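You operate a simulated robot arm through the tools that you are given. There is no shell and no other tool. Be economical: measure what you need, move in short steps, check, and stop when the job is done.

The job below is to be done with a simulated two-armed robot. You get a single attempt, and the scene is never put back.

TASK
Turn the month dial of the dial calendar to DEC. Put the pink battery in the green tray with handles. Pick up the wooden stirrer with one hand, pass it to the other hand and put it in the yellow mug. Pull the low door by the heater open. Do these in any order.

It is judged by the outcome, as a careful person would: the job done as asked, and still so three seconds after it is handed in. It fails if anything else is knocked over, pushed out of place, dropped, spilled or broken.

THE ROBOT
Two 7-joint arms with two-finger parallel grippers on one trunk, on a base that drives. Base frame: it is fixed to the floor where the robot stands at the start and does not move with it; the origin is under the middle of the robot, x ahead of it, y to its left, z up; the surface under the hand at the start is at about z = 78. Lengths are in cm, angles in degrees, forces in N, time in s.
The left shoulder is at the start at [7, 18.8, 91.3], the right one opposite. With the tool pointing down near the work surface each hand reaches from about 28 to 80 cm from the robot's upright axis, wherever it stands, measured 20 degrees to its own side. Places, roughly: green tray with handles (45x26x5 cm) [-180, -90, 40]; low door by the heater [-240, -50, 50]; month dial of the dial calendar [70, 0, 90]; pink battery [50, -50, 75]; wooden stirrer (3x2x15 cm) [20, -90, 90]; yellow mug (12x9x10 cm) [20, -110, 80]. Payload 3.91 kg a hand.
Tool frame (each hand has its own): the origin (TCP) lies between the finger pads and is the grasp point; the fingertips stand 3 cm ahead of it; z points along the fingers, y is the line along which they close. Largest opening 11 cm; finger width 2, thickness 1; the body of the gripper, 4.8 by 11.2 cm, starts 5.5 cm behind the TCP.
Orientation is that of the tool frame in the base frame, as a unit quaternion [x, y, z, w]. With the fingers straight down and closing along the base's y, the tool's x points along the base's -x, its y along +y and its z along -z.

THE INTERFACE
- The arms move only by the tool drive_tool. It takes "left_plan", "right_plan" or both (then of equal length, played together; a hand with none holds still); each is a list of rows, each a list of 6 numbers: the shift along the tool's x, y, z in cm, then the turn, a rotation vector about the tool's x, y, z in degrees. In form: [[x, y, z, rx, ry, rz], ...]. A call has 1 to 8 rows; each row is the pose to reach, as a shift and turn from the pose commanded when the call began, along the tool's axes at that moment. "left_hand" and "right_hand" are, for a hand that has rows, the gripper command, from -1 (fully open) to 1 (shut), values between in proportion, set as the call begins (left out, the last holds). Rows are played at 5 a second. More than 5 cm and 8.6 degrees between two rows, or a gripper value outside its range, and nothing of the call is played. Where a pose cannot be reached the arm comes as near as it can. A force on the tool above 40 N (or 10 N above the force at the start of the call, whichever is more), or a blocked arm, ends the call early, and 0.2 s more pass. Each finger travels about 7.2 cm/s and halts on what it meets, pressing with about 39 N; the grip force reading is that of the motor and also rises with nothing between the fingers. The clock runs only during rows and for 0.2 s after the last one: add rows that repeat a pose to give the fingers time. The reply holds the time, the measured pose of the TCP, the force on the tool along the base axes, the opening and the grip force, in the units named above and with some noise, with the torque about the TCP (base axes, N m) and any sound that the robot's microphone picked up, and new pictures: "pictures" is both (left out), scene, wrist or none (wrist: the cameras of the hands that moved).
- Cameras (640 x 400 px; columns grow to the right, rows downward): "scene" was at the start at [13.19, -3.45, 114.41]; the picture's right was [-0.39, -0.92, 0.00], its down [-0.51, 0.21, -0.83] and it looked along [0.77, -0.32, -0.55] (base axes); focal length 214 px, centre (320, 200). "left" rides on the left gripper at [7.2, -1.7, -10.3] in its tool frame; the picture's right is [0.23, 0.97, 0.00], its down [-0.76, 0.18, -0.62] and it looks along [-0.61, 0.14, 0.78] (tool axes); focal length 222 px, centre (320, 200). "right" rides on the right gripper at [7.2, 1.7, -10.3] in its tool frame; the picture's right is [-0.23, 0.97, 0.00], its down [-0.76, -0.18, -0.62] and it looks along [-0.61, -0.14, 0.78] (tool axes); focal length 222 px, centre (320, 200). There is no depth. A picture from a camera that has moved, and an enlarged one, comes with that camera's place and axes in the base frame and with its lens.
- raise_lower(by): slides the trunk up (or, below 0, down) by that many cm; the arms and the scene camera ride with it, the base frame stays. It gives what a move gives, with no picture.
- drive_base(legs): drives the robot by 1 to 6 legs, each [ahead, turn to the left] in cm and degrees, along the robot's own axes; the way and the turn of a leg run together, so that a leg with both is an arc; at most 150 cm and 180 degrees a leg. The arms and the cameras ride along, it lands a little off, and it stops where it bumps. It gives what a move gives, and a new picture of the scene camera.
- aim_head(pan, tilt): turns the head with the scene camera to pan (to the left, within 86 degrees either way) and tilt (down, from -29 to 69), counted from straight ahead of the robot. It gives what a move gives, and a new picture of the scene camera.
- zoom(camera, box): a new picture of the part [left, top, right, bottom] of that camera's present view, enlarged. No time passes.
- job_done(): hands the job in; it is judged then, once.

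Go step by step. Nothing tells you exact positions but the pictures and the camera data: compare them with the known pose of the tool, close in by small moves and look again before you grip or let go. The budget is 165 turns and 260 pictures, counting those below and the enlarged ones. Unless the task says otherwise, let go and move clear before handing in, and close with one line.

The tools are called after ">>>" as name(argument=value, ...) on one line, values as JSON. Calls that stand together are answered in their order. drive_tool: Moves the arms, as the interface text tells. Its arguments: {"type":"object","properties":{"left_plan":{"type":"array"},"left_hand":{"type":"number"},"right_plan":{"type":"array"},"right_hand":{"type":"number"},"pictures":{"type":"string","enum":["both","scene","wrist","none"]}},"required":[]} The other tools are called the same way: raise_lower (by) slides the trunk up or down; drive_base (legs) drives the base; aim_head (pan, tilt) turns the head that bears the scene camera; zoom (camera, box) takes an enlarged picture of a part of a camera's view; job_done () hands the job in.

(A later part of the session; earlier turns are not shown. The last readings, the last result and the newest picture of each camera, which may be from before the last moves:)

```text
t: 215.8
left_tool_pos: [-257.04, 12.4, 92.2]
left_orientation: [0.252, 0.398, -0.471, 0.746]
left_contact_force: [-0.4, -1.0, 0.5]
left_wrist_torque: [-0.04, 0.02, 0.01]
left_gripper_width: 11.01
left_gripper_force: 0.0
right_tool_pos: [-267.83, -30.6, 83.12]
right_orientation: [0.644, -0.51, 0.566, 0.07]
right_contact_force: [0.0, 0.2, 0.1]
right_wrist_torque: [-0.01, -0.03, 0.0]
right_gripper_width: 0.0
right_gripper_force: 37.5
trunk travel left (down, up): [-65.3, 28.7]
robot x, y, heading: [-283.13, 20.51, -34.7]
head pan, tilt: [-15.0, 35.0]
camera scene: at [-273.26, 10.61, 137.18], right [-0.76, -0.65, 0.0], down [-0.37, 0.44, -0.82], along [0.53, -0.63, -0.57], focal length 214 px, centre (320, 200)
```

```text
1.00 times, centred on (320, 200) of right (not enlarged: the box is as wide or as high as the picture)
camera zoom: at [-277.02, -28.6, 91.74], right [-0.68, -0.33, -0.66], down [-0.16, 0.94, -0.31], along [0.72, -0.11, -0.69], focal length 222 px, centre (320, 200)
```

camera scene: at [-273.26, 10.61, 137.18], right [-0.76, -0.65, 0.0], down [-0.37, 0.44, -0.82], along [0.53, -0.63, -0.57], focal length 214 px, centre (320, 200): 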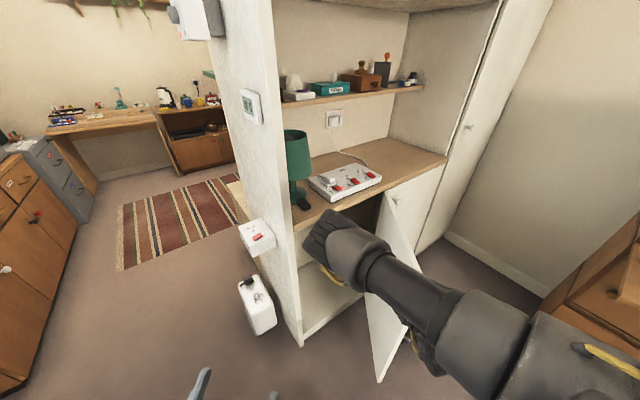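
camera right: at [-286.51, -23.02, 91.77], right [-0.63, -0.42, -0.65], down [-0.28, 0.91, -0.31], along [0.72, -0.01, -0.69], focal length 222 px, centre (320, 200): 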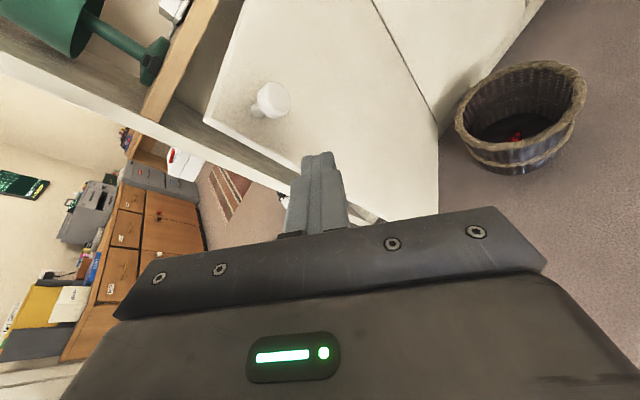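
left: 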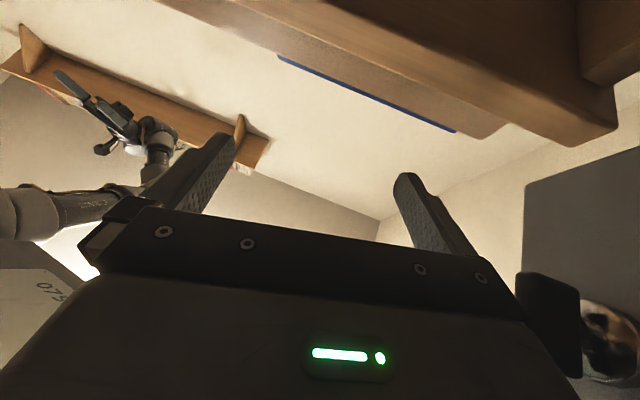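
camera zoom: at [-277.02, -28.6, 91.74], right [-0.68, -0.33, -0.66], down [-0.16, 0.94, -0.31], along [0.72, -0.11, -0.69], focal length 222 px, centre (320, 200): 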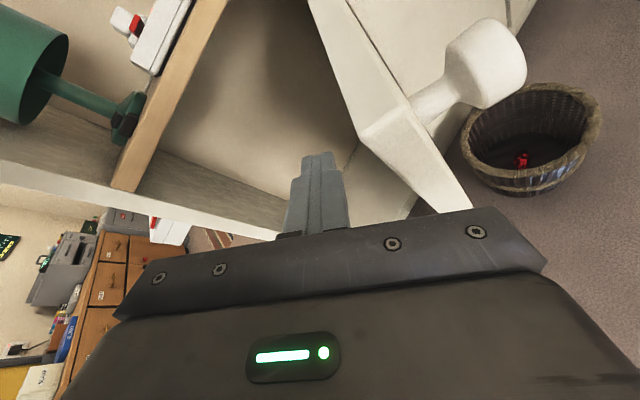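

About 50° open now. One more small push, staying clear of the basket.

>>> drive_base(legs=[[1.5, -4], [1.5, -4]])

>>> zoom(camera="right", box=[0, 0, 640, 400])

```text
t: 217.1
left_tool_pos: [-256.04, 6.97, 92.28]
left_orientation: [0.28, 0.378, -0.523, 0.711]
left_contact_force: [0.0, -0.4, 0.0]
left_wrist_torque: [0.0, 0.02, -0.02]
left_gripper_width: 11.0
left_gripper_force: 0.1
right_tool_pos: [-272.69, -33.89, 83.14]
right_orientation: [0.607, -0.554, 0.559, 0.11]
right_contact_force: [-0.3, -1.0, -0.4]
right_wrist_torque: [-0.03, -0.03, 0.0]
right_gripper_width: 0.0
right_gripper_force: 37.8
trunk travel left (down, up): [-65.3, 28.7]
robot x, y, heading: [-280.96, 18.34, -42.9]
head pan, tilt: [-15.0, 35.0]
camera scene: at [-272.38, 7.54, 137.18], right [-0.85, -0.53, 0.0], down [-0.31, 0.49, -0.82], along [0.44, -0.69, -0.57], focal length 214 px, centre (320, 200)
```

scene: 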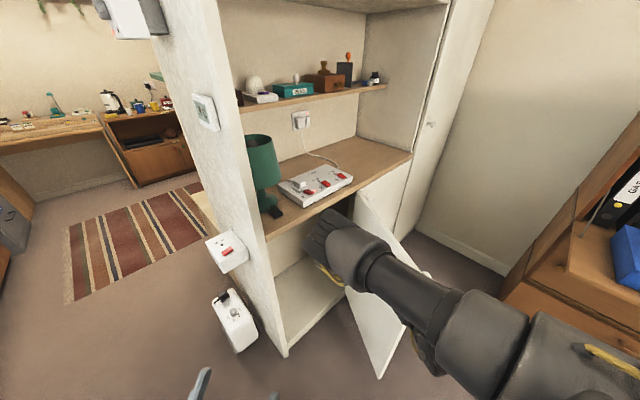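

```text
1.00 times, centred on (320, 200) of right (not enlarged: the box is as wide or as high as the picture)
camera zoom: at [-281.6, -30.78, 91.75], right [-0.72, -0.23, -0.65], down [-0.02, 0.95, -0.31], along [0.69, -0.2, -0.69], focal length 222 px, centre (320, 200)
```

zoom: 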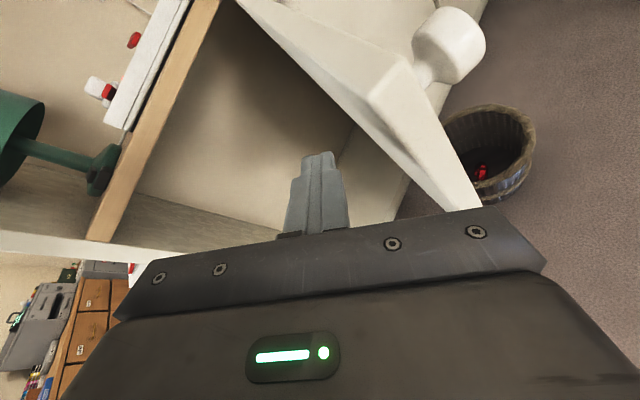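

The door is about 58° open and the basket is untouched. Now I'll disengage: turn left off the door and back away.

>>> drive_base(legs=[[0, 12], [-15, 0], [0, 15], [-10, 0]])

>>> aim_head(pan=-20, tilt=35)

```text
t: 220.9
left_tool_pos: [-275.87, 29.6, 92.21]
left_orientation: [0.185, 0.432, -0.344, 0.813]
left_contact_force: [-0.8, 0.2, -0.6]
left_wrist_torque: [0.04, 0.0, 0.01]
left_gripper_width: 10.99
left_gripper_force: 0.0
right_tool_pos: [-272.49, -14.37, 83.2]
right_orientation: [0.718, -0.399, 0.57, -0.022]
right_contact_force: [-0.2, -0.5, 0.1]
right_wrist_torque: [-0.02, 0.02, -0.01]
right_gripper_width: 0.02
right_gripper_force: 37.5
trunk travel left (down, up): [-65.3, 28.7]
robot x, y, heading: [-302.58, 28.76, -16.4]
head pan, tilt: [-15.0, 35.0]
camera scene: at [-290.87, 22.89, 137.2], right [-0.52, -0.86, 0.0], down [-0.49, 0.3, -0.82], along [0.7, -0.42, -0.57], focal length 214 px, centre (320, 200)
```

scene: 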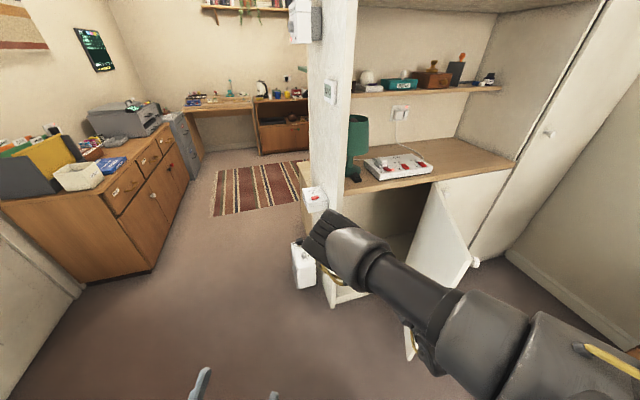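

```text
t: 221.5
left_tool_pos: [-275.85, 29.59, 92.16]
left_orientation: [0.184, 0.433, -0.344, 0.813]
left_contact_force: [0.2, 0.6, -0.5]
left_wrist_torque: [-0.07, 0.0, 0.01]
left_gripper_width: 11.02
left_gripper_force: 0.1
right_tool_pos: [-272.46, -14.29, 83.13]
right_orientation: [0.718, -0.399, 0.57, -0.022]
right_contact_force: [0.6, 0.3, 0.0]
right_wrist_torque: [0.02, 0.01, 0.02]
right_gripper_width: 0.0
right_gripper_force: 37.7
trunk travel left (down, up): [-65.3, 28.7]
robot x, y, heading: [-302.83, 28.7, -16.2]
head pan, tilt: [-20.0, 35.0]
camera scene: at [-291.18, 22.25, 137.19], right [-0.59, -0.81, 0.0], down [-0.46, 0.34, -0.82], along [0.66, -0.48, -0.57], focal length 214 px, centre (320, 200)
```

scene: 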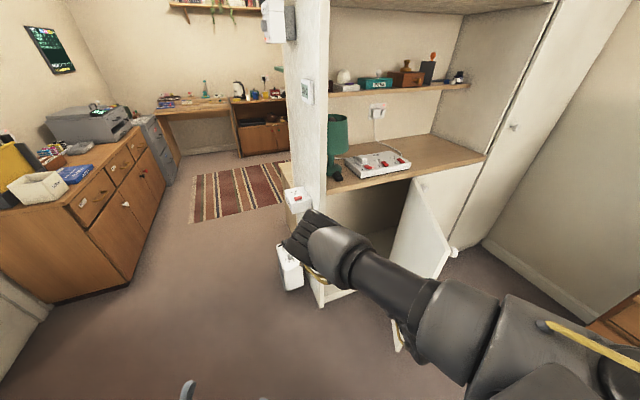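

All good. Now driving back to the cabinet with the mugs: along the corridor, then diagonally across the rug.

>>> drive_base(legs=[[0, 20], [125, 0], [0, -42], [135, 0]])

```text
t: 237.3
left_tool_pos: [-46.73, -54.8, 92.24]
left_orientation: [0.261, 0.391, -0.489, 0.734]
left_contact_force: [0.3, -0.7, 1.1]
left_wrist_torque: [0.0, -0.03, -0.02]
left_gripper_width: 11.0
left_gripper_force: 0.1
right_tool_pos: [-59.53, -97.01, 83.06]
right_orientation: [0.631, -0.526, 0.564, 0.085]
right_contact_force: [0.5, 0.4, -0.3]
right_wrist_torque: [-0.01, 0.01, 0.0]
right_gripper_width: 0.01
right_gripper_force: 37.6
trunk travel left (down, up): [-65.3, 28.7]
robot x, y, heading: [-72.1, -45.81, -37.9]
head pan, tilt: [-20.0, 35.0]
camera scene: at [-63.55, -56.14, 137.19], right [-0.85, -0.53, 0.0], down [-0.31, 0.48, -0.82], along [0.44, -0.69, -0.57], focal length 214 px, centre (320, 200)
```

scene: 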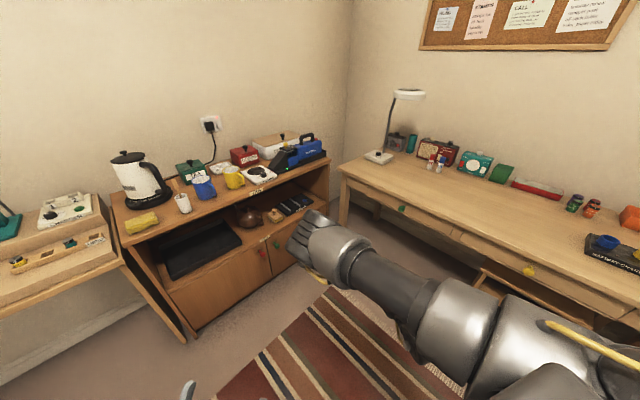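

>>> zoom(camera="scene", box=[110, 130, 340, 270])

>>> drive_base(legs=[[0, -52], [47, 0], [0, 90]])

>>> aim_head(pan=10, tilt=30)

>>> zoom(camera="scene", box=[220, 140, 420, 260])

```text
2.78 times, centred on (225, 200) of scene
camera zoom: at [-63.55, -56.14, 137.19], right [-0.85, -0.53, 0.0], down [-0.31, 0.48, -0.82], along [0.44, -0.69, -0.57], focal length 597 px, centre (584, 200)
```

zoom: 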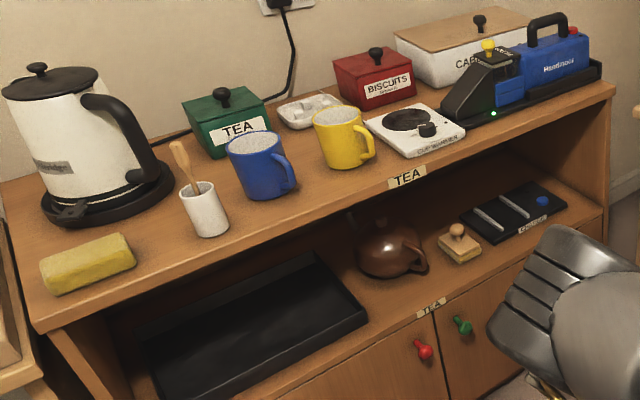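

```text
t: 246.3
left_tool_pos: [-46.12, -84.76, 92.24]
left_orientation: [0.122, 0.454, -0.226, 0.853]
left_contact_force: [-0.1, 0.7, -0.5]
left_wrist_torque: [-0.03, 0.0, 0.01]
left_gripper_width: 11.01
left_gripper_force: 0.1
right_tool_pos: [-30.44, -126.19, 82.98]
right_orientation: [0.767, -0.295, 0.561, -0.101]
right_contact_force: [0.2, 0.3, 0.1]
right_wrist_torque: [0.02, -0.01, 0.01]
right_gripper_width: 0.03
right_gripper_force: 37.6
trunk travel left (down, up): [-65.3, 28.7]
robot x, y, heading: [-71.76, -93.06, 0.3]
head pan, tilt: [-20.0, 35.0]
camera scene: at [-58.73, -96.16, 137.19], right [-0.34, -0.94, 0.0], down [-0.54, 0.2, -0.82], along [0.77, -0.28, -0.57], focal length 214 px, centre (320, 200)
```

scene: 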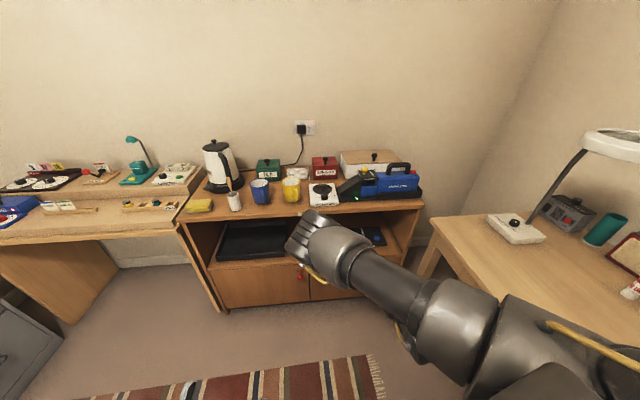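

```text
t: 247.2
left_tool_pos: [-46.24, -84.78, 92.25]
left_orientation: [0.122, 0.455, -0.227, 0.853]
left_contact_force: [0.3, 1.5, 0.0]
left_wrist_torque: [-0.02, 0.02, -0.01]
left_gripper_width: 11.02
left_gripper_force: 0.0
right_tool_pos: [-30.5, -126.1, 83.19]
right_orientation: [0.767, -0.294, 0.562, -0.102]
right_contact_force: [0.2, 0.4, 1.4]
right_wrist_torque: [-0.01, 0.01, 0.02]
right_gripper_width: 0.0
right_gripper_force: 37.7
trunk travel left (down, up): [-65.3, 28.7]
robot x, y, heading: [-72.14, -92.88, -0.3]
head pan, tilt: [10.0, 30.0]
camera scene: at [-58.09, -91.6, 137.97], right [0.17, -0.99, 0.0], down [-0.49, -0.09, -0.87], along [0.85, 0.15, -0.5], focal length 214 px, centre (320, 200)
```

scene: 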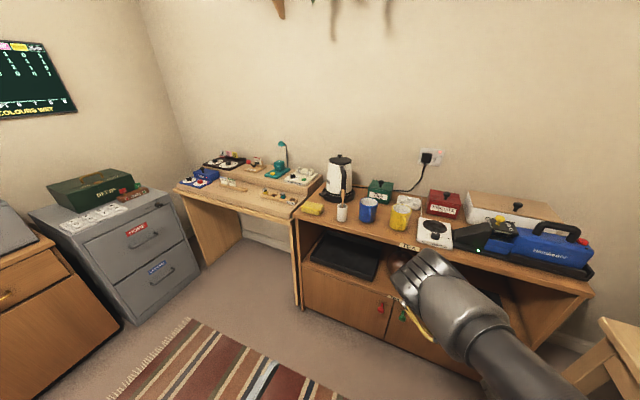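

```text
3.20 times, centred on (320, 200) of scene
camera zoom: at [-58.09, -91.6, 137.97], right [0.17, -0.99, 0.0], down [-0.49, -0.09, -0.87], along [0.85, 0.15, -0.5], focal length 686 px, centre (320, 200)
```

zoom: 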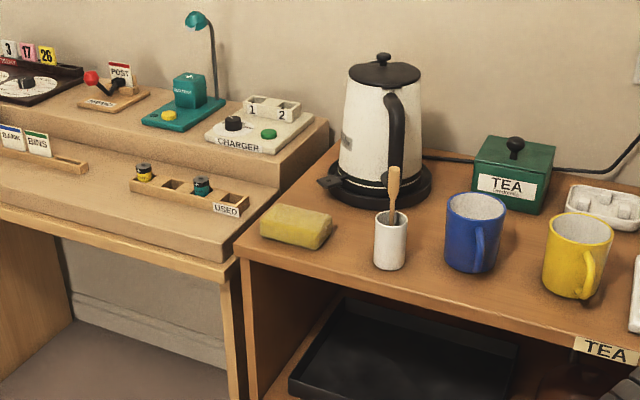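

I've triangulated: the stirrer top is at (24, -87.3, 95.6) in the white tumbler (rim z≈88.8), the yellow mug rim centre is (23, -112.5, 89.5), and the counter is at about z 81 with its front edge near x 10. I'll level the left hand to point forward-down for picking the stirrer.

>>> drive_tool(left_plan=[[0.9, 1, 1.5, 0, 6, 0], [1.8, 2, 3, 0, 12, 0], [2.6, 3, 4.5, 0, 18, 0], [3.5, 4, 6, 0, 24, 0], [4.3, 5, 7.6, 0, 30, 0], [5.2, 6, 9, 0, 36, 0], [6, 7, 10.6, 0, 42, 0], [6.9, 8, 12.1, 0, 48, 0]], pictures="both")

```text
t: 249.0
left_tool_pos: [-31.16, -84.19, 90.2]
left_orientation: [0.199, 0.747, -0.163, 0.613]
left_contact_force: [-0.4, 0.2, 0.1]
left_wrist_torque: [0.0, 0.02, 0.04]
left_gripper_width: 11.01
left_gripper_force: 0.0
left hand out of reach, approached as far as the arm can: row 5, 6, 7, 8
right_tool_pos: [-30.38, -126.05, 83.02]
right_orientation: [0.768, -0.295, 0.56, -0.101]
right_contact_force: [0.0, 0.5, 1.0]
right_wrist_torque: [-0.01, -0.02, 0.02]
right_gripper_width: 0.01
right_gripper_force: 37.9
trunk travel left (down, up): [-65.3, 28.7]
robot x, y, heading: [-72.14, -93.36, -0.1]
head pan, tilt: [10.0, 30.0]
camera scene: at [-57.9, -91.53, 137.94], right [0.17, -0.98, 0.0], down [-0.49, -0.09, -0.87], along [0.85, 0.15, -0.5], focal length 214 px, centre (320, 200)
camera left: at [-42.07, -79.89, 85.02], right [0.45, 0.87, -0.22], down [-0.31, 0.38, 0.87], along [0.84, -0.32, 0.44], focal length 222 px, centre (320, 200)
```

scene: 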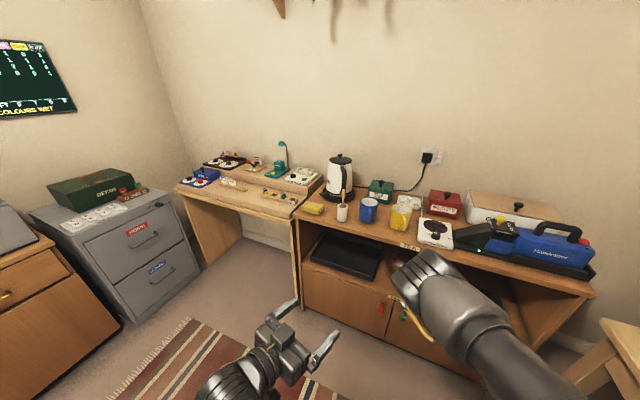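
left: 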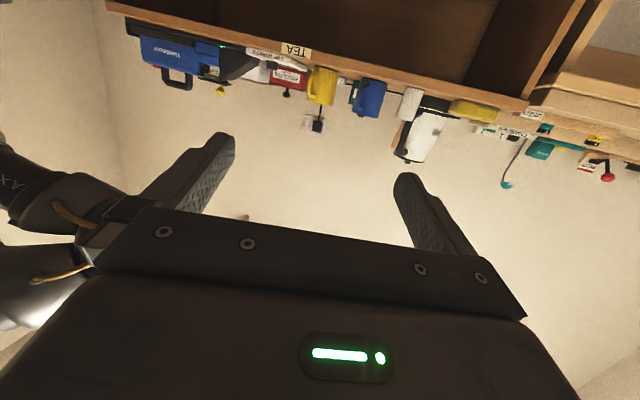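

The left hand now points forward, 11° down. I'll extend it 12 cm and lift the right hand clear of the counter.

>>> drive_tool(left_plan=[[-0.5, 1.5, 2.6, 0, 0, 0], [-1, 3, 5.1, 0, 0, 0], [-1.5, 4.5, 7.7, 0, 0, 0], [-2, 6, 10.2, 0, 0, 0]], right_plan=[[2.5, -1.2, -2.6, 0, 0, 0], [5, -2.4, -5.2, 0, 0, 0], [7.5, -3.6, -7.9, 0, 0, 0], [10, -4.8, -10.5, 0, 0, 0]], left_hand=-0.1, pictures="scene")

```text
t: 250.0
left_tool_pos: [-18.93, -84.16, 89.77]
left_orientation: [0.199, 0.747, -0.163, 0.613]
left_contact_force: [0.3, -0.1, 0.4]
left_wrist_torque: [-0.02, 0.0, 0.02]
left_gripper_width: 6.07
left_gripper_force: 0.0
right_tool_pos: [-28.81, -128.08, 87.25]
right_orientation: [0.767, -0.294, 0.561, -0.103]
right_contact_force: [-1.2, -0.1, 0.5]
right_wrist_torque: [0.02, -0.03, 0.02]
right_gripper_width: 0.01
right_gripper_force: 37.5
right hand out of reach, approached as far as the arm can: row 1, 2, 3, 4
trunk travel left (down, up): [-65.3, 28.7]
robot x, y, heading: [-72.19, -92.79, -0.1]
head pan, tilt: [10.0, 30.0]
camera scene: at [-57.98, -91.63, 137.95], right [0.17, -0.99, 0.0], down [-0.49, -0.09, -0.87], along [0.85, 0.15, -0.5], focal length 214 px, centre (320, 200)
```

scene: 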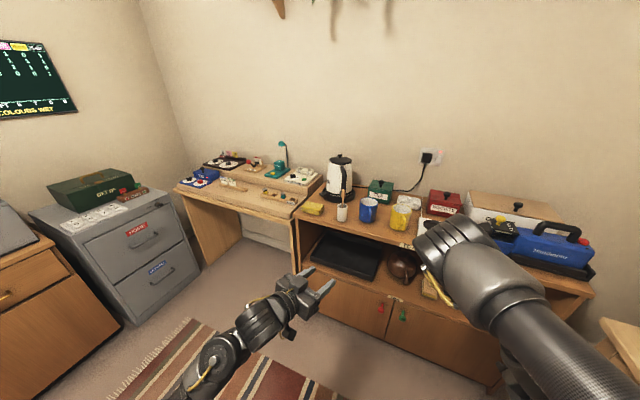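

Raising 3.5 cm and driving toward the stirrer, stopping about 10 cm short.

>>> raise_lower(by=3.5)

>>> drive_base(legs=[[0, -1.6], [31, 0]])

>>> aim_head(pan=5, tilt=45)

>>> zoom(camera="left", box=[0, 0, 640, 400])

```text
t: 250.8
left_tool_pos: [-19.1, -84.01, 93.26]
left_orientation: [0.2, 0.747, -0.163, 0.613]
left_contact_force: [-0.2, 0.2, -0.4]
left_wrist_torque: [-0.01, -0.03, 0.01]
left_gripper_width: 6.05
left_gripper_force: 0.1
right_tool_pos: [-28.77, -128.02, 90.87]
right_orientation: [0.767, -0.294, 0.561, -0.102]
right_contact_force: [-0.3, 0.1, -1.1]
right_wrist_torque: [0.04, 0.01, 0.0]
right_gripper_width: 0.0
right_gripper_force: 38.1
trunk travel left (down, up): [-68.8, 25.2]
robot x, y, heading: [-71.98, -93.37, 0.0]
head pan, tilt: [10.0, 30.0]
```

```text
t: 253.3
left_tool_pos: [12.73, -86.83, 93.27]
left_orientation: [0.213, 0.743, -0.173, 0.61]
left_contact_force: [-0.5, -0.1, -0.3]
left_wrist_torque: [0.0, 0.0, 0.0]
left_gripper_width: 6.07
left_gripper_force: 0.1
right_tool_pos: [1.41, -130.67, 90.83]
right_orientation: [0.762, -0.307, 0.562, -0.092]
right_contact_force: [0.0, -0.3, -0.3]
right_wrist_torque: [-0.02, 0.01, -0.01]
right_gripper_width: 0.0
right_gripper_force: 37.9
trunk travel left (down, up): [-68.8, 25.2]
robot x, y, heading: [-40.98, -93.9, -1.9]
head pan, tilt: [10.0, 30.0]
camera scene: at [-26.49, -93.09, 141.46], right [0.14, -0.99, 0.0], down [-0.5, -0.07, -0.87], along [0.86, 0.12, -0.5], focal length 214 px, centre (320, 200)
```

scene: 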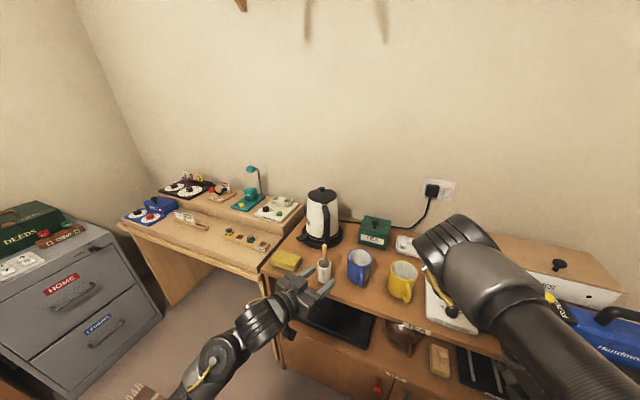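

```text
t: 254.0
left_tool_pos: [12.72, -86.88, 93.25]
left_orientation: [0.212, 0.743, -0.173, 0.612]
left_contact_force: [-1.1, -0.4, -0.3]
left_wrist_torque: [0.0, -0.01, 0.01]
left_gripper_width: 6.06
left_gripper_force: 0.0
right_tool_pos: [1.38, -130.47, 90.79]
right_orientation: [0.762, -0.307, 0.563, -0.093]
right_contact_force: [0.2, 0.1, -0.6]
right_wrist_torque: [0.0, -0.05, -0.02]
right_gripper_width: 0.01
right_gripper_force: 37.6
trunk travel left (down, up): [-68.8, 25.2]
robot x, y, heading: [-40.39, -94.28, -1.9]
head pan, tilt: [5.0, 45.0]
camera scene: at [-27.41, -93.91, 139.22], right [0.05, -1.0, 0.0], down [-0.71, -0.04, -0.71], along [0.71, 0.04, -0.71], focal length 214 px, centre (320, 200)
```

scene: 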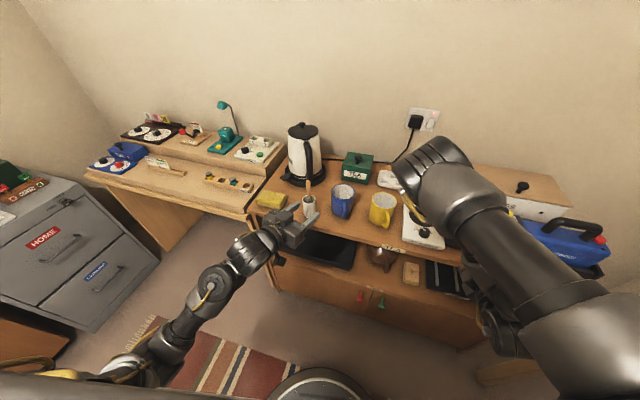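

```text
1.00 times, centred on (320, 200) of left (not enlarged: the box is as wide or as high as the picture)
camera zoom: at [1.94, -82.28, 88.24], right [0.48, 0.85, -0.22], down [-0.3, 0.39, 0.87], along [0.83, -0.35, 0.44], focal length 222 px, centre (320, 200)
```

zoom: 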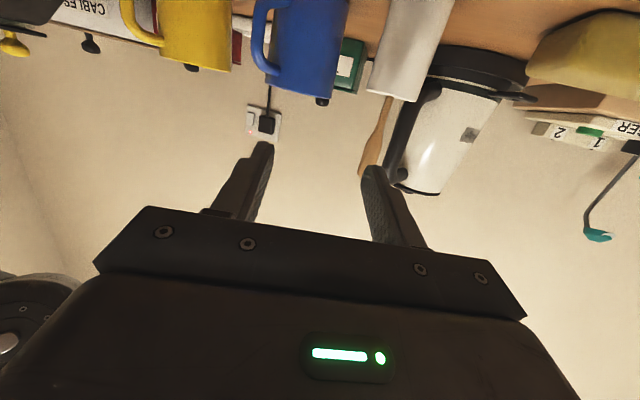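

The stirrer lines up near the +y finger; a slight left turn while advancing centres it. Driving the last 10 cm.

>>> drive_base(legs=[[5, 1.4], [5, 0]])

>>> zoom(camera="left", box=[160, 0, 520, 240])

>>> zoom(camera="scene", box=[220, 120, 400, 260])

```text
t: 255.5
left_tool_pos: [21.74, -85.82, 93.71]
left_orientation: [0.203, 0.743, -0.165, 0.616]
left_contact_force: [-0.9, -0.2, 0.5]
left_wrist_torque: [-0.01, 0.0, 0.03]
left_gripper_width: 6.05
left_gripper_force: 0.0
right_tool_pos: [11.49, -129.68, 91.12]
right_orientation: [0.764, -0.297, 0.564, -0.1]
right_contact_force: [0.1, -0.6, 0.3]
right_wrist_torque: [-0.04, -0.03, 0.03]
right_gripper_width: 0.0
right_gripper_force: 37.4
trunk travel left (down, up): [-68.8, 25.2]
robot x, y, heading: [-30.77, -94.47, -0.3]
head pan, tilt: [5.0, 45.0]
camera scene: at [-18.49, -93.74, 139.32], right [0.08, -1.0, 0.0], down [-0.7, -0.05, -0.71], along [0.71, 0.05, -0.7], focal length 214 px, centre (320, 200)
```

scene: 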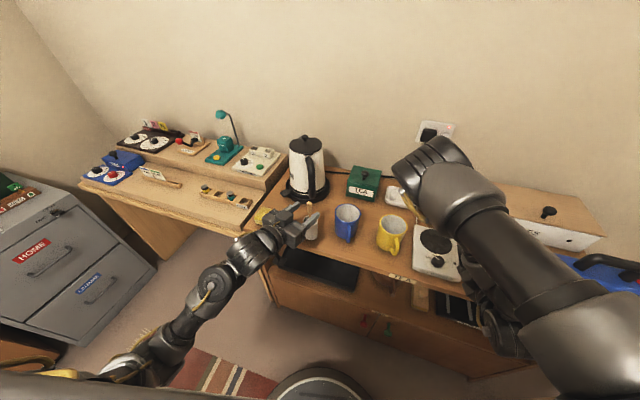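

```text
1.67 times, centred on (340, 120) of left
camera zoom: at [10.83, -81.39, 88.56], right [0.46, 0.86, -0.22], down [-0.32, 0.39, 0.87], along [0.83, -0.33, 0.45], focal length 370 px, centre (287, 333)
```

zoom: 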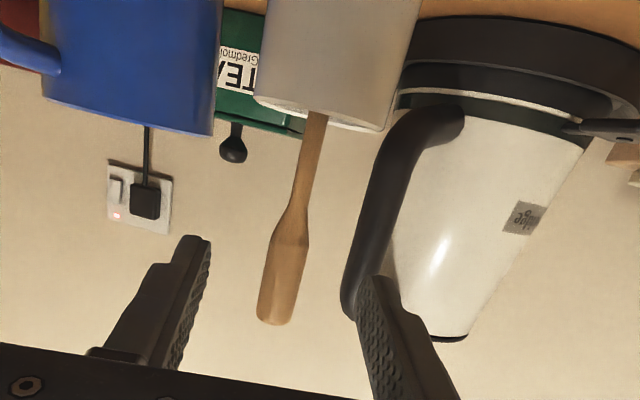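

```text
2.86 times, centred on (310, 190) of scene
camera zoom: at [-18.49, -93.74, 139.32], right [0.08, -1.0, 0.0], down [-0.7, -0.05, -0.71], along [0.71, 0.05, -0.7], focal length 613 px, centre (349, 229)
```

zoom: 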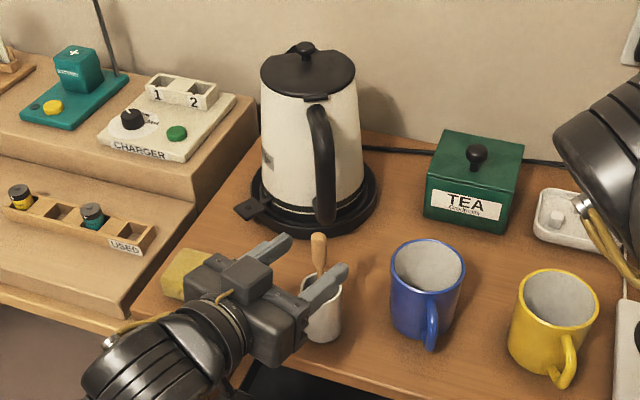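

The stirrer is between the fingertips. A bit further in (1.3 cm), then close.

>>> drive_base(legs=[[1.4, 0]])

>>> drive_tool(left_plan=[[0, 0, 0, 0, 0, 0], [0, 0, 0, 0, 0, 0], [0, 0, 0, 0, 0, 0], [0, 0, 0, 0, 0, 0]], left_hand=1, pictures="wrist")

>>> zoom(camera="scene", box=[220, 120, 400, 260])

```text
t: 256.2
left_tool_pos: [23.59, -85.85, 93.35]
left_orientation: [0.203, 0.745, -0.166, 0.613]
left_contact_force: [-0.6, -0.9, 1.3]
left_wrist_torque: [0.03, -0.01, 0.03]
left_gripper_width: 6.06
left_gripper_force: 0.1
right_tool_pos: [13.4, -129.59, 90.8]
right_orientation: [0.765, -0.297, 0.562, -0.099]
right_contact_force: [-0.4, 0.8, -0.2]
right_wrist_torque: [-0.01, 0.01, 0.01]
right_gripper_width: 0.0
right_gripper_force: 37.5
trunk travel left (down, up): [-68.8, 25.2]
robot x, y, heading: [-29.59, -93.99, -0.8]
head pan, tilt: [5.0, 45.0]
camera scene: at [-16.22, -93.78, 139.21], right [0.08, -1.0, 0.0], down [-0.71, -0.05, -0.71], along [0.7, 0.05, -0.71], focal length 214 px, centre (320, 200)
```

scene: 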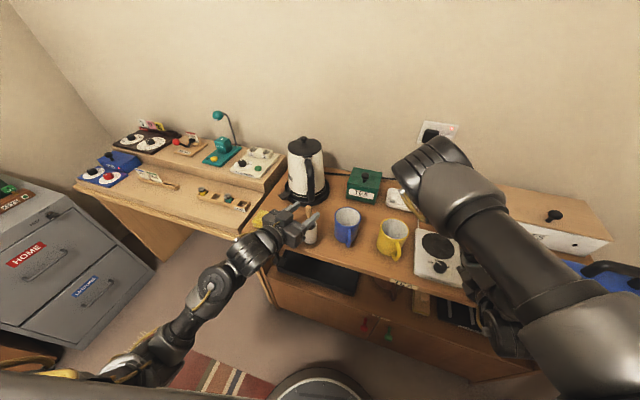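

```text
t: 257.2
left_tool_pos: [23.67, -85.73, 93.36]
left_orientation: [0.203, 0.745, -0.166, 0.613]
left_contact_force: [-0.3, -0.8, 0.2]
left_wrist_torque: [-0.12, 0.05, -0.02]
left_gripper_width: 1.01
left_gripper_force: 38.8
right_tool_pos: [13.44, -129.57, 90.87]
right_orientation: [0.766, -0.297, 0.562, -0.099]
right_contact_force: [0.8, 0.1, 0.3]
right_wrist_torque: [0.0, -0.02, 0.01]
right_gripper_width: 0.0
right_gripper_force: 37.1
trunk travel left (down, up): [-68.8, 25.2]
robot x, y, heading: [-29.61, -94.4, -0.7]
head pan, tilt: [5.0, 45.0]
camera left: at [12.74, -81.45, 88.25], right [0.46, 0.86, -0.22], down [-0.31, 0.39, 0.87], along [0.83, -0.33, 0.44], focal length 222 px, centre (320, 200)
```

left: 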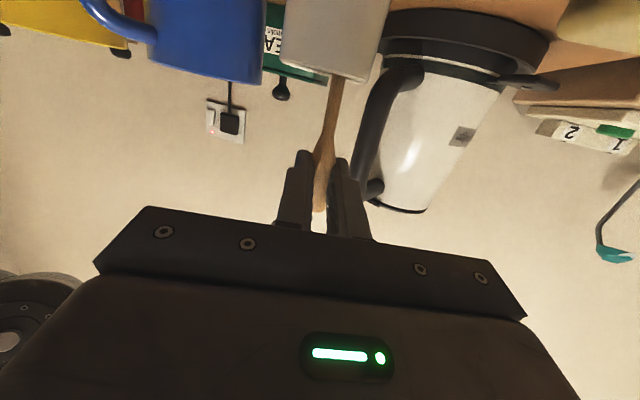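

```text
2.86 times, centred on (310, 190) of scene
camera zoom: at [-16.22, -93.8, 139.21], right [0.08, -1.0, 0.0], down [-0.71, -0.05, -0.71], along [0.7, 0.05, -0.71], focal length 613 px, centre (349, 229)
```

zoom: 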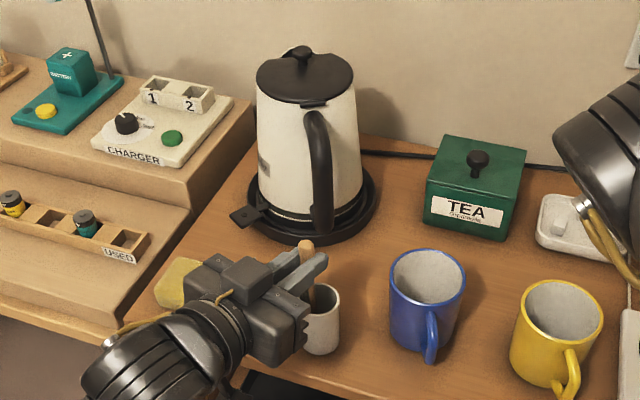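

Stirrer gripped (1 cm thick). Lifting straight up with the trunk.

>>> raise_lower(by=8)

>>> raise_lower(by=12)

>>> zoom(camera="scene", box=[160, 120, 480, 320])

>>> zoom(camera="left", box=[0, 0, 640, 400])

```text
t: 258.4
left_tool_pos: [23.68, -85.9, 101.21]
left_orientation: [0.203, 0.745, -0.166, 0.613]
left_contact_force: [-0.6, 0.9, -0.2]
left_wrist_torque: [0.02, -0.03, 0.01]
left_gripper_width: 0.99
left_gripper_force: 38.9
right_tool_pos: [13.42, -129.63, 98.84]
right_orientation: [0.766, -0.298, 0.562, -0.098]
right_contact_force: [-0.4, -0.3, 0.1]
right_wrist_torque: [0.02, 0.01, 0.0]
right_gripper_width: 0.0
right_gripper_force: 37.9
trunk travel left (down, up): [-76.8, 17.2]
robot x, y, heading: [-29.3, -94.34, -0.7]
head pan, tilt: [5.0, 45.0]
```

```text
t: 259.9
left_tool_pos: [23.58, -85.71, 113.38]
left_orientation: [0.202, 0.745, -0.165, 0.614]
left_contact_force: [0.1, -0.6, -0.1]
left_wrist_torque: [0.01, -0.01, 0.0]
left_gripper_width: 1.01
left_gripper_force: 38.8
right_tool_pos: [13.56, -129.7, 110.77]
right_orientation: [0.766, -0.298, 0.561, -0.099]
right_contact_force: [-0.2, -0.6, -0.1]
right_wrist_torque: [0.02, 0.01, -0.01]
right_gripper_width: 0.0
right_gripper_force: 37.5
trunk travel left (down, up): [-88.8, 5.2]
robot x, y, heading: [-29.16, -94.43, -0.7]
head pan, tilt: [5.0, 45.0]
```

```text
2.00 times, centred on (320, 220) of scene
camera zoom: at [-16.19, -93.78, 159.2], right [0.08, -1.0, 0.0], down [-0.71, -0.05, -0.71], along [0.7, 0.05, -0.71], focal length 429 px, centre (320, 160)
```

zoom: 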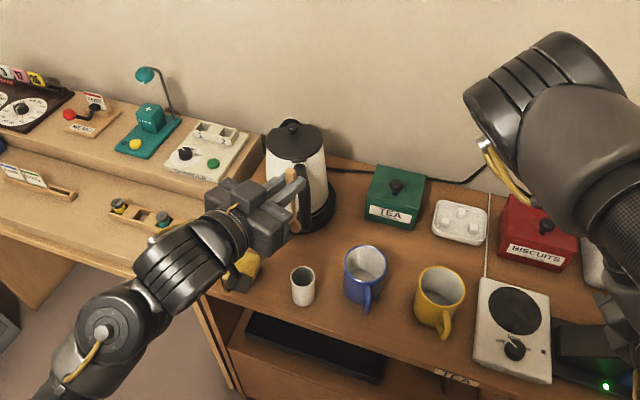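

```text
1.00 times, centred on (320, 200) of left (not enlarged: the box is as wide or as high as the picture)
camera zoom: at [12.76, -81.44, 108.23], right [0.45, 0.86, -0.22], down [-0.31, 0.39, 0.87], along [0.83, -0.33, 0.44], focal length 222 px, centre (320, 200)
```

zoom: 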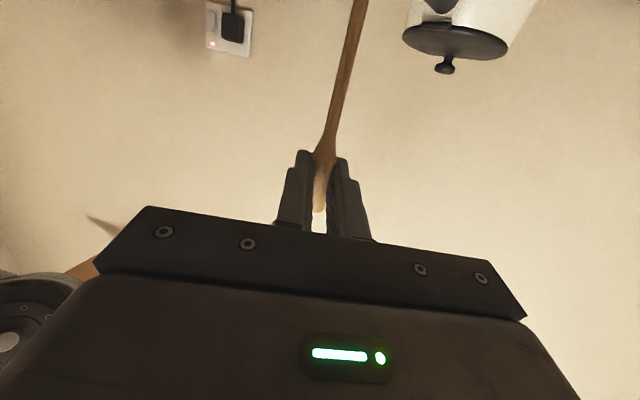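

The stirrer is lifted clear, hanging below the left grip. I'll back the base off 28 cm to free space, then bring the left hand inward for the handover.

>>> drive_base(legs=[[-28, 0]])

>>> drive_tool(left_plan=[[-0.2, -3.7, 0.8, 0, 0, 0], [-0.4, -7.4, 1.5, 0, 0, 0], [-0.5, -11.2, 2.3, 0, 0, 0], [-0.7, -14.9, 3, 0, 0, 0], [-0.8, -18.6, 3.8, 0, 0, 0]], right_plan=[[0, 0, 0, 0, 0, -6], [0, 0, 0, 0, 0, -12], [0, 0, 0, 0, 0, -18], [0, 0, 0, 0, 0, -24], [0, 0, 0, 0, 0, -28]], right_hand=0, pictures="scene")

```text
t: 261.8
left_tool_pos: [-3.48, -85.61, 113.22]
left_orientation: [0.204, 0.745, -0.167, 0.612]
left_contact_force: [-0.1, 0.6, -0.1]
left_wrist_torque: [0.01, 0.01, 0.0]
left_gripper_width: 1.01
left_gripper_force: 39.2
right_tool_pos: [-13.74, -129.53, 110.73]
right_orientation: [0.765, -0.299, 0.562, -0.097]
right_contact_force: [-0.3, -0.3, 0.7]
right_wrist_torque: [-0.01, -0.01, -0.01]
right_gripper_width: 0.01
right_gripper_force: 38.3
trunk travel left (down, up): [-88.8, 5.2]
robot x, y, heading: [-56.7, -94.21, -0.7]
head pan, tilt: [5.0, 45.0]
camera scene: at [-43.25, -93.48, 159.19], right [0.07, -1.0, 0.0], down [-0.71, -0.05, -0.71], along [0.7, 0.05, -0.71], focal length 214 px, centre (320, 200)
```

scene: 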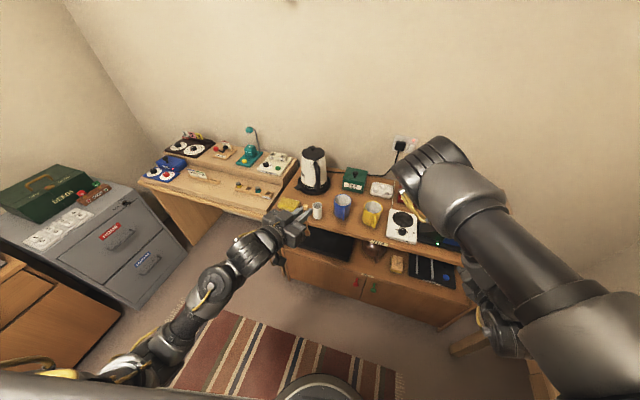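

```text
t: 263.2
left_tool_pos: [-9.31, -99.94, 109.66]
left_orientation: [0.248, 0.749, -0.114, 0.603]
left_contact_force: [-0.2, 0.2, 0.2]
left_wrist_torque: [0.0, 0.02, -0.02]
left_gripper_width: 1.01
left_gripper_force: 39.2
right_tool_pos: [-13.97, -129.49, 110.8]
right_orientation: [0.815, -0.106, 0.569, 0.043]
right_contact_force: [0.1, -0.1, -0.2]
right_wrist_torque: [0.02, 0.0, 0.0]
right_gripper_width: 5.49
right_gripper_force: 0.1
trunk travel left (down, up): [-88.8, 5.2]
robot x, y, heading: [-56.7, -94.28, -0.9]
head pan, tilt: [5.0, 45.0]
stopped in row 5 (left hand): the arm was blocked; the commanded pose is now the measured one
camera scene: at [-43.43, -93.5, 159.21], right [0.07, -1.0, 0.0], down [-0.71, -0.05, -0.71], along [0.71, 0.05, -0.71], focal length 214 px, centre (320, 200)
```

scene: 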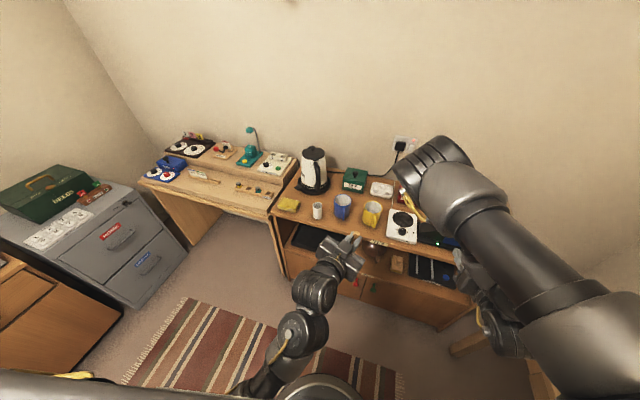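

Left reached centre-right. For the handover I'll yaw the left hand to point right, and separately yaw the right hand toward left and a bit lower.

>>> drive_tool(left_plan=[[-0.4, -1.5, -0.3, 5.5, -0.7, 1.4], [-0.8, -3, -0.7, 11, -1.5, 2.8], [-1.2, -4.5, -1, 16.5, -2.2, 4.2], [-1.7, -6, -1.4, 22, -2.9, 5.6], [-2.1, -7.5, -1.7, 27.5, -3.7, 7], [-2.5, -9, -2.1, 33, -4.4, 8.4], [-2.9, -10.5, -2.4, 38.4, -5.1, 9.8]], pictures="none")

>>> drive_tool(right_plan=[[-2, 0, 0, 0, 0, 0], [-4, 0, 0, 0, 0, 0], [-4.5, -1.5, -0.8, 7, -0.4, -2.6], [-5, -3, -1.7, 14, -0.8, -5.2], [-5.5, -4.5, -2.5, 21, -1.1, -7.9], [-6, -6, -3.3, 28, -1.5, -10.5]], pictures="both")

```text
t: 264.8
left_tool_pos: [-16.06, -108.6, 111.76]
left_orientation: [0.489, 0.619, -0.315, 0.527]
left_contact_force: [0.0, 0.2, 0.7]
left_wrist_torque: [0.03, -0.03, 0.0]
left_gripper_width: 1.02
left_gripper_force: 39.3
right_tool_pos: [-13.86, -129.59, 110.88]
right_orientation: [0.815, -0.105, 0.569, 0.042]
right_contact_force: [-0.6, 0.1, 0.8]
right_wrist_torque: [0.04, -0.04, -0.01]
right_gripper_width: 5.47
right_gripper_force: 0.0
trunk travel left (down, up): [-88.8, 5.2]
robot x, y, heading: [-56.73, -93.99, -0.9]
head pan, tilt: [5.0, 45.0]
```

```text
t: 266.2
left_tool_pos: [-16.0, -108.39, 111.89]
left_orientation: [0.488, 0.62, -0.314, 0.528]
left_contact_force: [-0.3, 0.5, -0.2]
left_wrist_torque: [0.05, -0.01, 0.01]
left_gripper_width: 1.02
left_gripper_force: 38.9
right_tool_pos: [-11.39, -123.21, 107.45]
right_orientation: [0.819, 0.064, 0.565, -0.075]
right_contact_force: [-0.3, -0.4, -0.3]
right_wrist_torque: [0.0, 0.01, -0.04]
right_gripper_width: 5.48
right_gripper_force: 0.0
right hand out of reach, approached as far as the arm can: row 3, 4, 5, 6
trunk travel left (down, up): [-88.8, 5.2]
robot x, y, heading: [-56.76, -94.05, -0.9]
head pan, tilt: [5.0, 45.0]
camera scene: at [-43.29, -93.3, 159.2], right [0.07, -1.0, 0.0], down [-0.71, -0.05, -0.71], along [0.7, 0.05, -0.71], focal length 214 px, centre (320, 200)
camera right: at [-18.01, -126.79, 117.73], right [0.11, -0.96, -0.26], down [-0.87, 0.04, -0.49], along [0.48, 0.28, -0.83], focal length 222 px, centre (320, 200)
```

scene: 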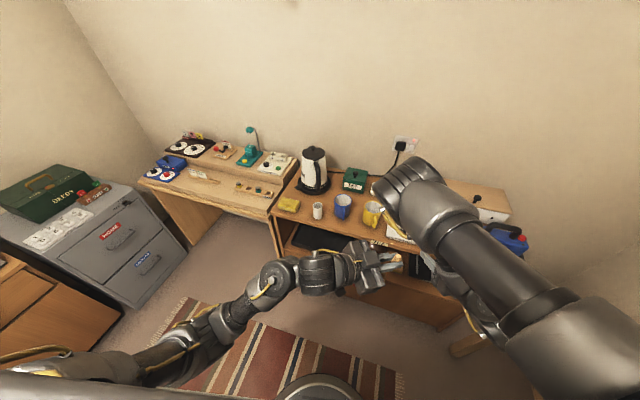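
right: 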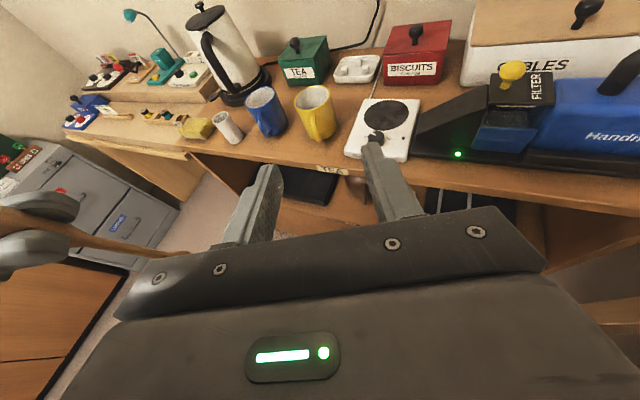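

The stirrer hangs about 16 cm to the left of the right hand's reach. I'll extend the left hand further right along its pointing direction.

>>> drive_tool(left_plan=[[0, 0, 2.5, 0, 0, 0], [0, 0, 5, 0, 0, 0], [0, 0, 7.5, 0, 0, 0], [0, 0, 10, 0, 0, 0]], right_plan=[[0, 0, -2, 0, 0, 0], [0, 0, -4, 0, 0, 0], [0, 0, -6, 0, 0, 0], [0, 0, -8, 0, 0, 0]], pictures="both")

```text
t: 267.3
left_tool_pos: [-12.65, -117.64, 109.51]
left_orientation: [0.489, 0.616, -0.316, 0.53]
left_contact_force: [-11.6, 27.1, 6.0]
left_wrist_torque: [-0.14, 0.09, -0.46]
left_gripper_width: 1.03
left_gripper_force: 39.1
right_tool_pos: [-11.38, -124.0, 107.33]
right_orientation: [0.82, 0.061, 0.564, -0.069]
right_contact_force: [10.8, -25.6, -6.4]
right_wrist_torque: [0.25, 0.04, 0.09]
right_gripper_width: 4.13
right_gripper_force: 0.1
right hand out of reach, approached as far as the arm can: row 1, 2, 3, 4
trunk travel left (down, up): [-88.8, 5.2]
robot x, y, heading: [-56.54, -94.18, -0.8]
head pan, tilt: [5.0, 45.0]
stopped in row 4 (right hand): the force on the tool passed its limit at 45 N (the readings are from after the stop); the commanded pose is now the measured one
camera scene: at [-43.36, -93.64, 159.2], right [0.07, -1.0, 0.0], down [-0.71, -0.05, -0.71], along [0.7, 0.05, -0.71], focal length 214 px, centre (320, 200)
camera right: at [-17.98, -127.47, 117.71], right [0.09, -0.96, -0.25], down [-0.87, 0.04, -0.48], along [0.48, 0.27, -0.84], focal length 222 px, centre (320, 200)
camera left: at [-17.51, -106.92, 104.81], right [0.92, 0.38, -0.09], down [-0.08, 0.42, 0.9], along [0.38, -0.83, 0.42], focal length 222 px, centre (320, 200)
```

scene: 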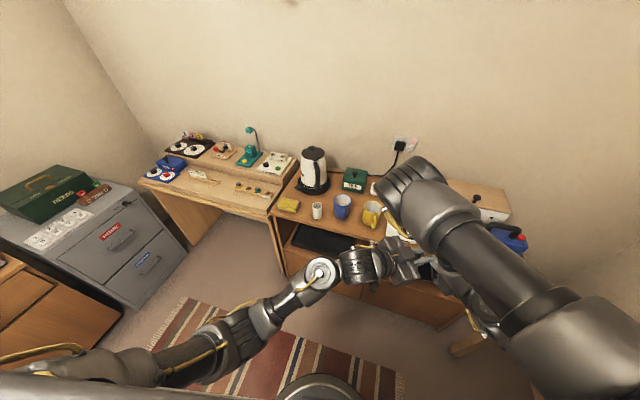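
right: 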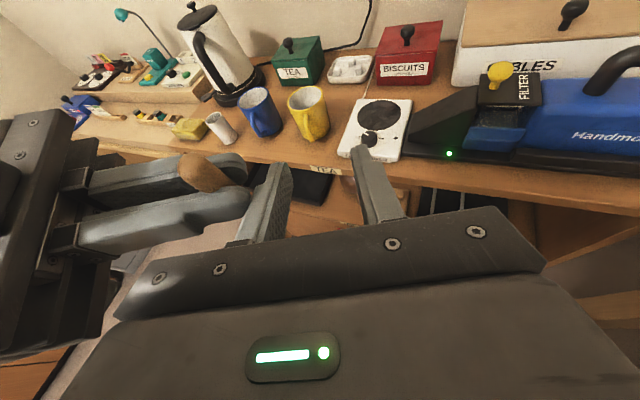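
left: 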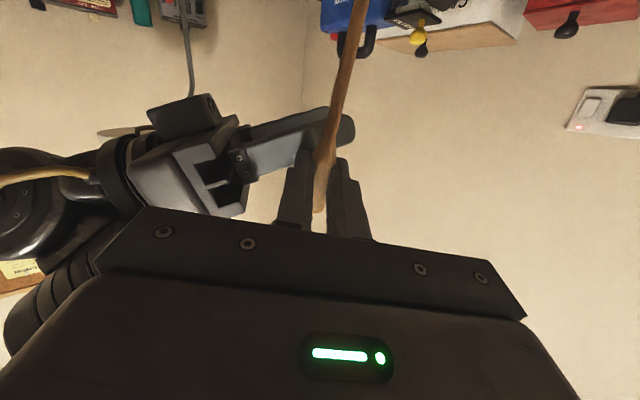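

The hands touched lightly. The left arm reaches well, so I'll keep the right hand still with fingers wide open and have the left bring the stirrer around to the front of the right fingertips, above them.

>>> drive_tool(left_plan=[[-1.7, 0.9, -2.2, 0, 0, 0], [-3.3, 1.75, -4.4, 0, 0, 0], [-3.4, 6, -1.8, 0, 0, 0], [-3.5, 10.2, 0.8, 0, 0, 0], [-4.7, 9, 4.8, 0, 0, 0], [-5.9, 7.8, 8.8, 0, 0, 0]], right_plan=[[0, 0, 0, 0, 0, 0], [0, 0, 0, 0, 0, 0], [0, 0, 0, 0, 0, 0], [0, 0, 0, 0, 0, 0], [0, 0, 0, 0, 0, 0], [0, 0, 0, 0, 0, 0]], right_hand=-0.7, pictures="both")

```text
t: 268.7
left_tool_pos: [-2.25, -124.63, 113.37]
left_orientation: [0.49, 0.621, -0.309, 0.528]
left_contact_force: [0.1, 0.6, 0.1]
left_wrist_torque: [0.02, -0.04, 0.01]
left_gripper_width: 1.02
left_gripper_force: 38.4
right_tool_pos: [-11.39, -123.93, 107.18]
right_orientation: [0.82, 0.061, 0.565, -0.072]
right_contact_force: [-0.1, 0.1, -0.3]
right_wrist_torque: [0.01, 0.03, 0.03]
right_gripper_width: 9.38
right_gripper_force: 0.0
trunk travel left (down, up): [-88.8, 5.2]
robot x, y, heading: [-56.51, -94.08, -0.8]
head pan, tilt: [5.0, 45.0]
camera scene: at [-43.4, -93.82, 159.2], right [0.07, -1.0, 0.0], down [-0.71, -0.05, -0.71], along [0.71, 0.05, -0.71], focal length 214 px, centre (320, 200)
camera right: at [-18.05, -127.43, 117.64], right [0.1, -0.96, -0.26], down [-0.87, 0.04, -0.48], along [0.48, 0.27, -0.84], focal length 222 px, centre (320, 200)
camera left: at [-7.26, -113.81, 108.8], right [0.92, 0.38, -0.09], down [-0.08, 0.4, 0.91], along [0.38, -0.83, 0.4], focal length 222 px, centre (320, 200)
```

scene: 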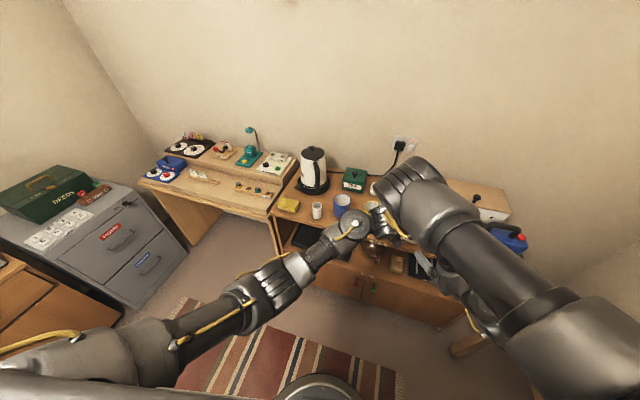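
right: 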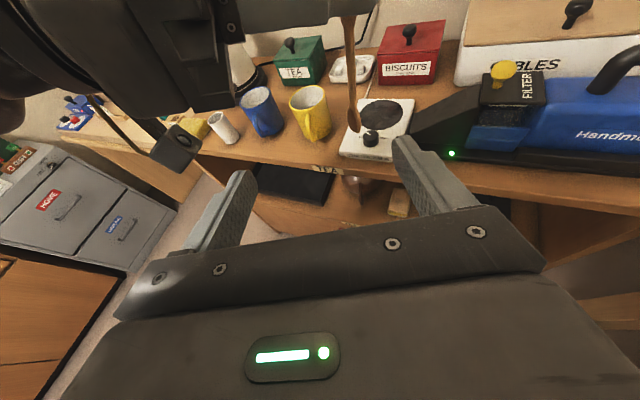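
left: 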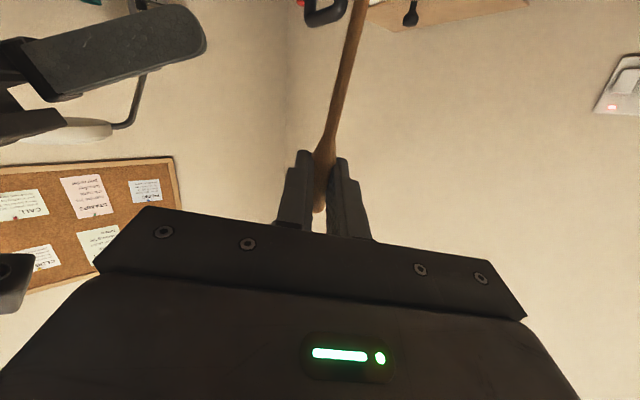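

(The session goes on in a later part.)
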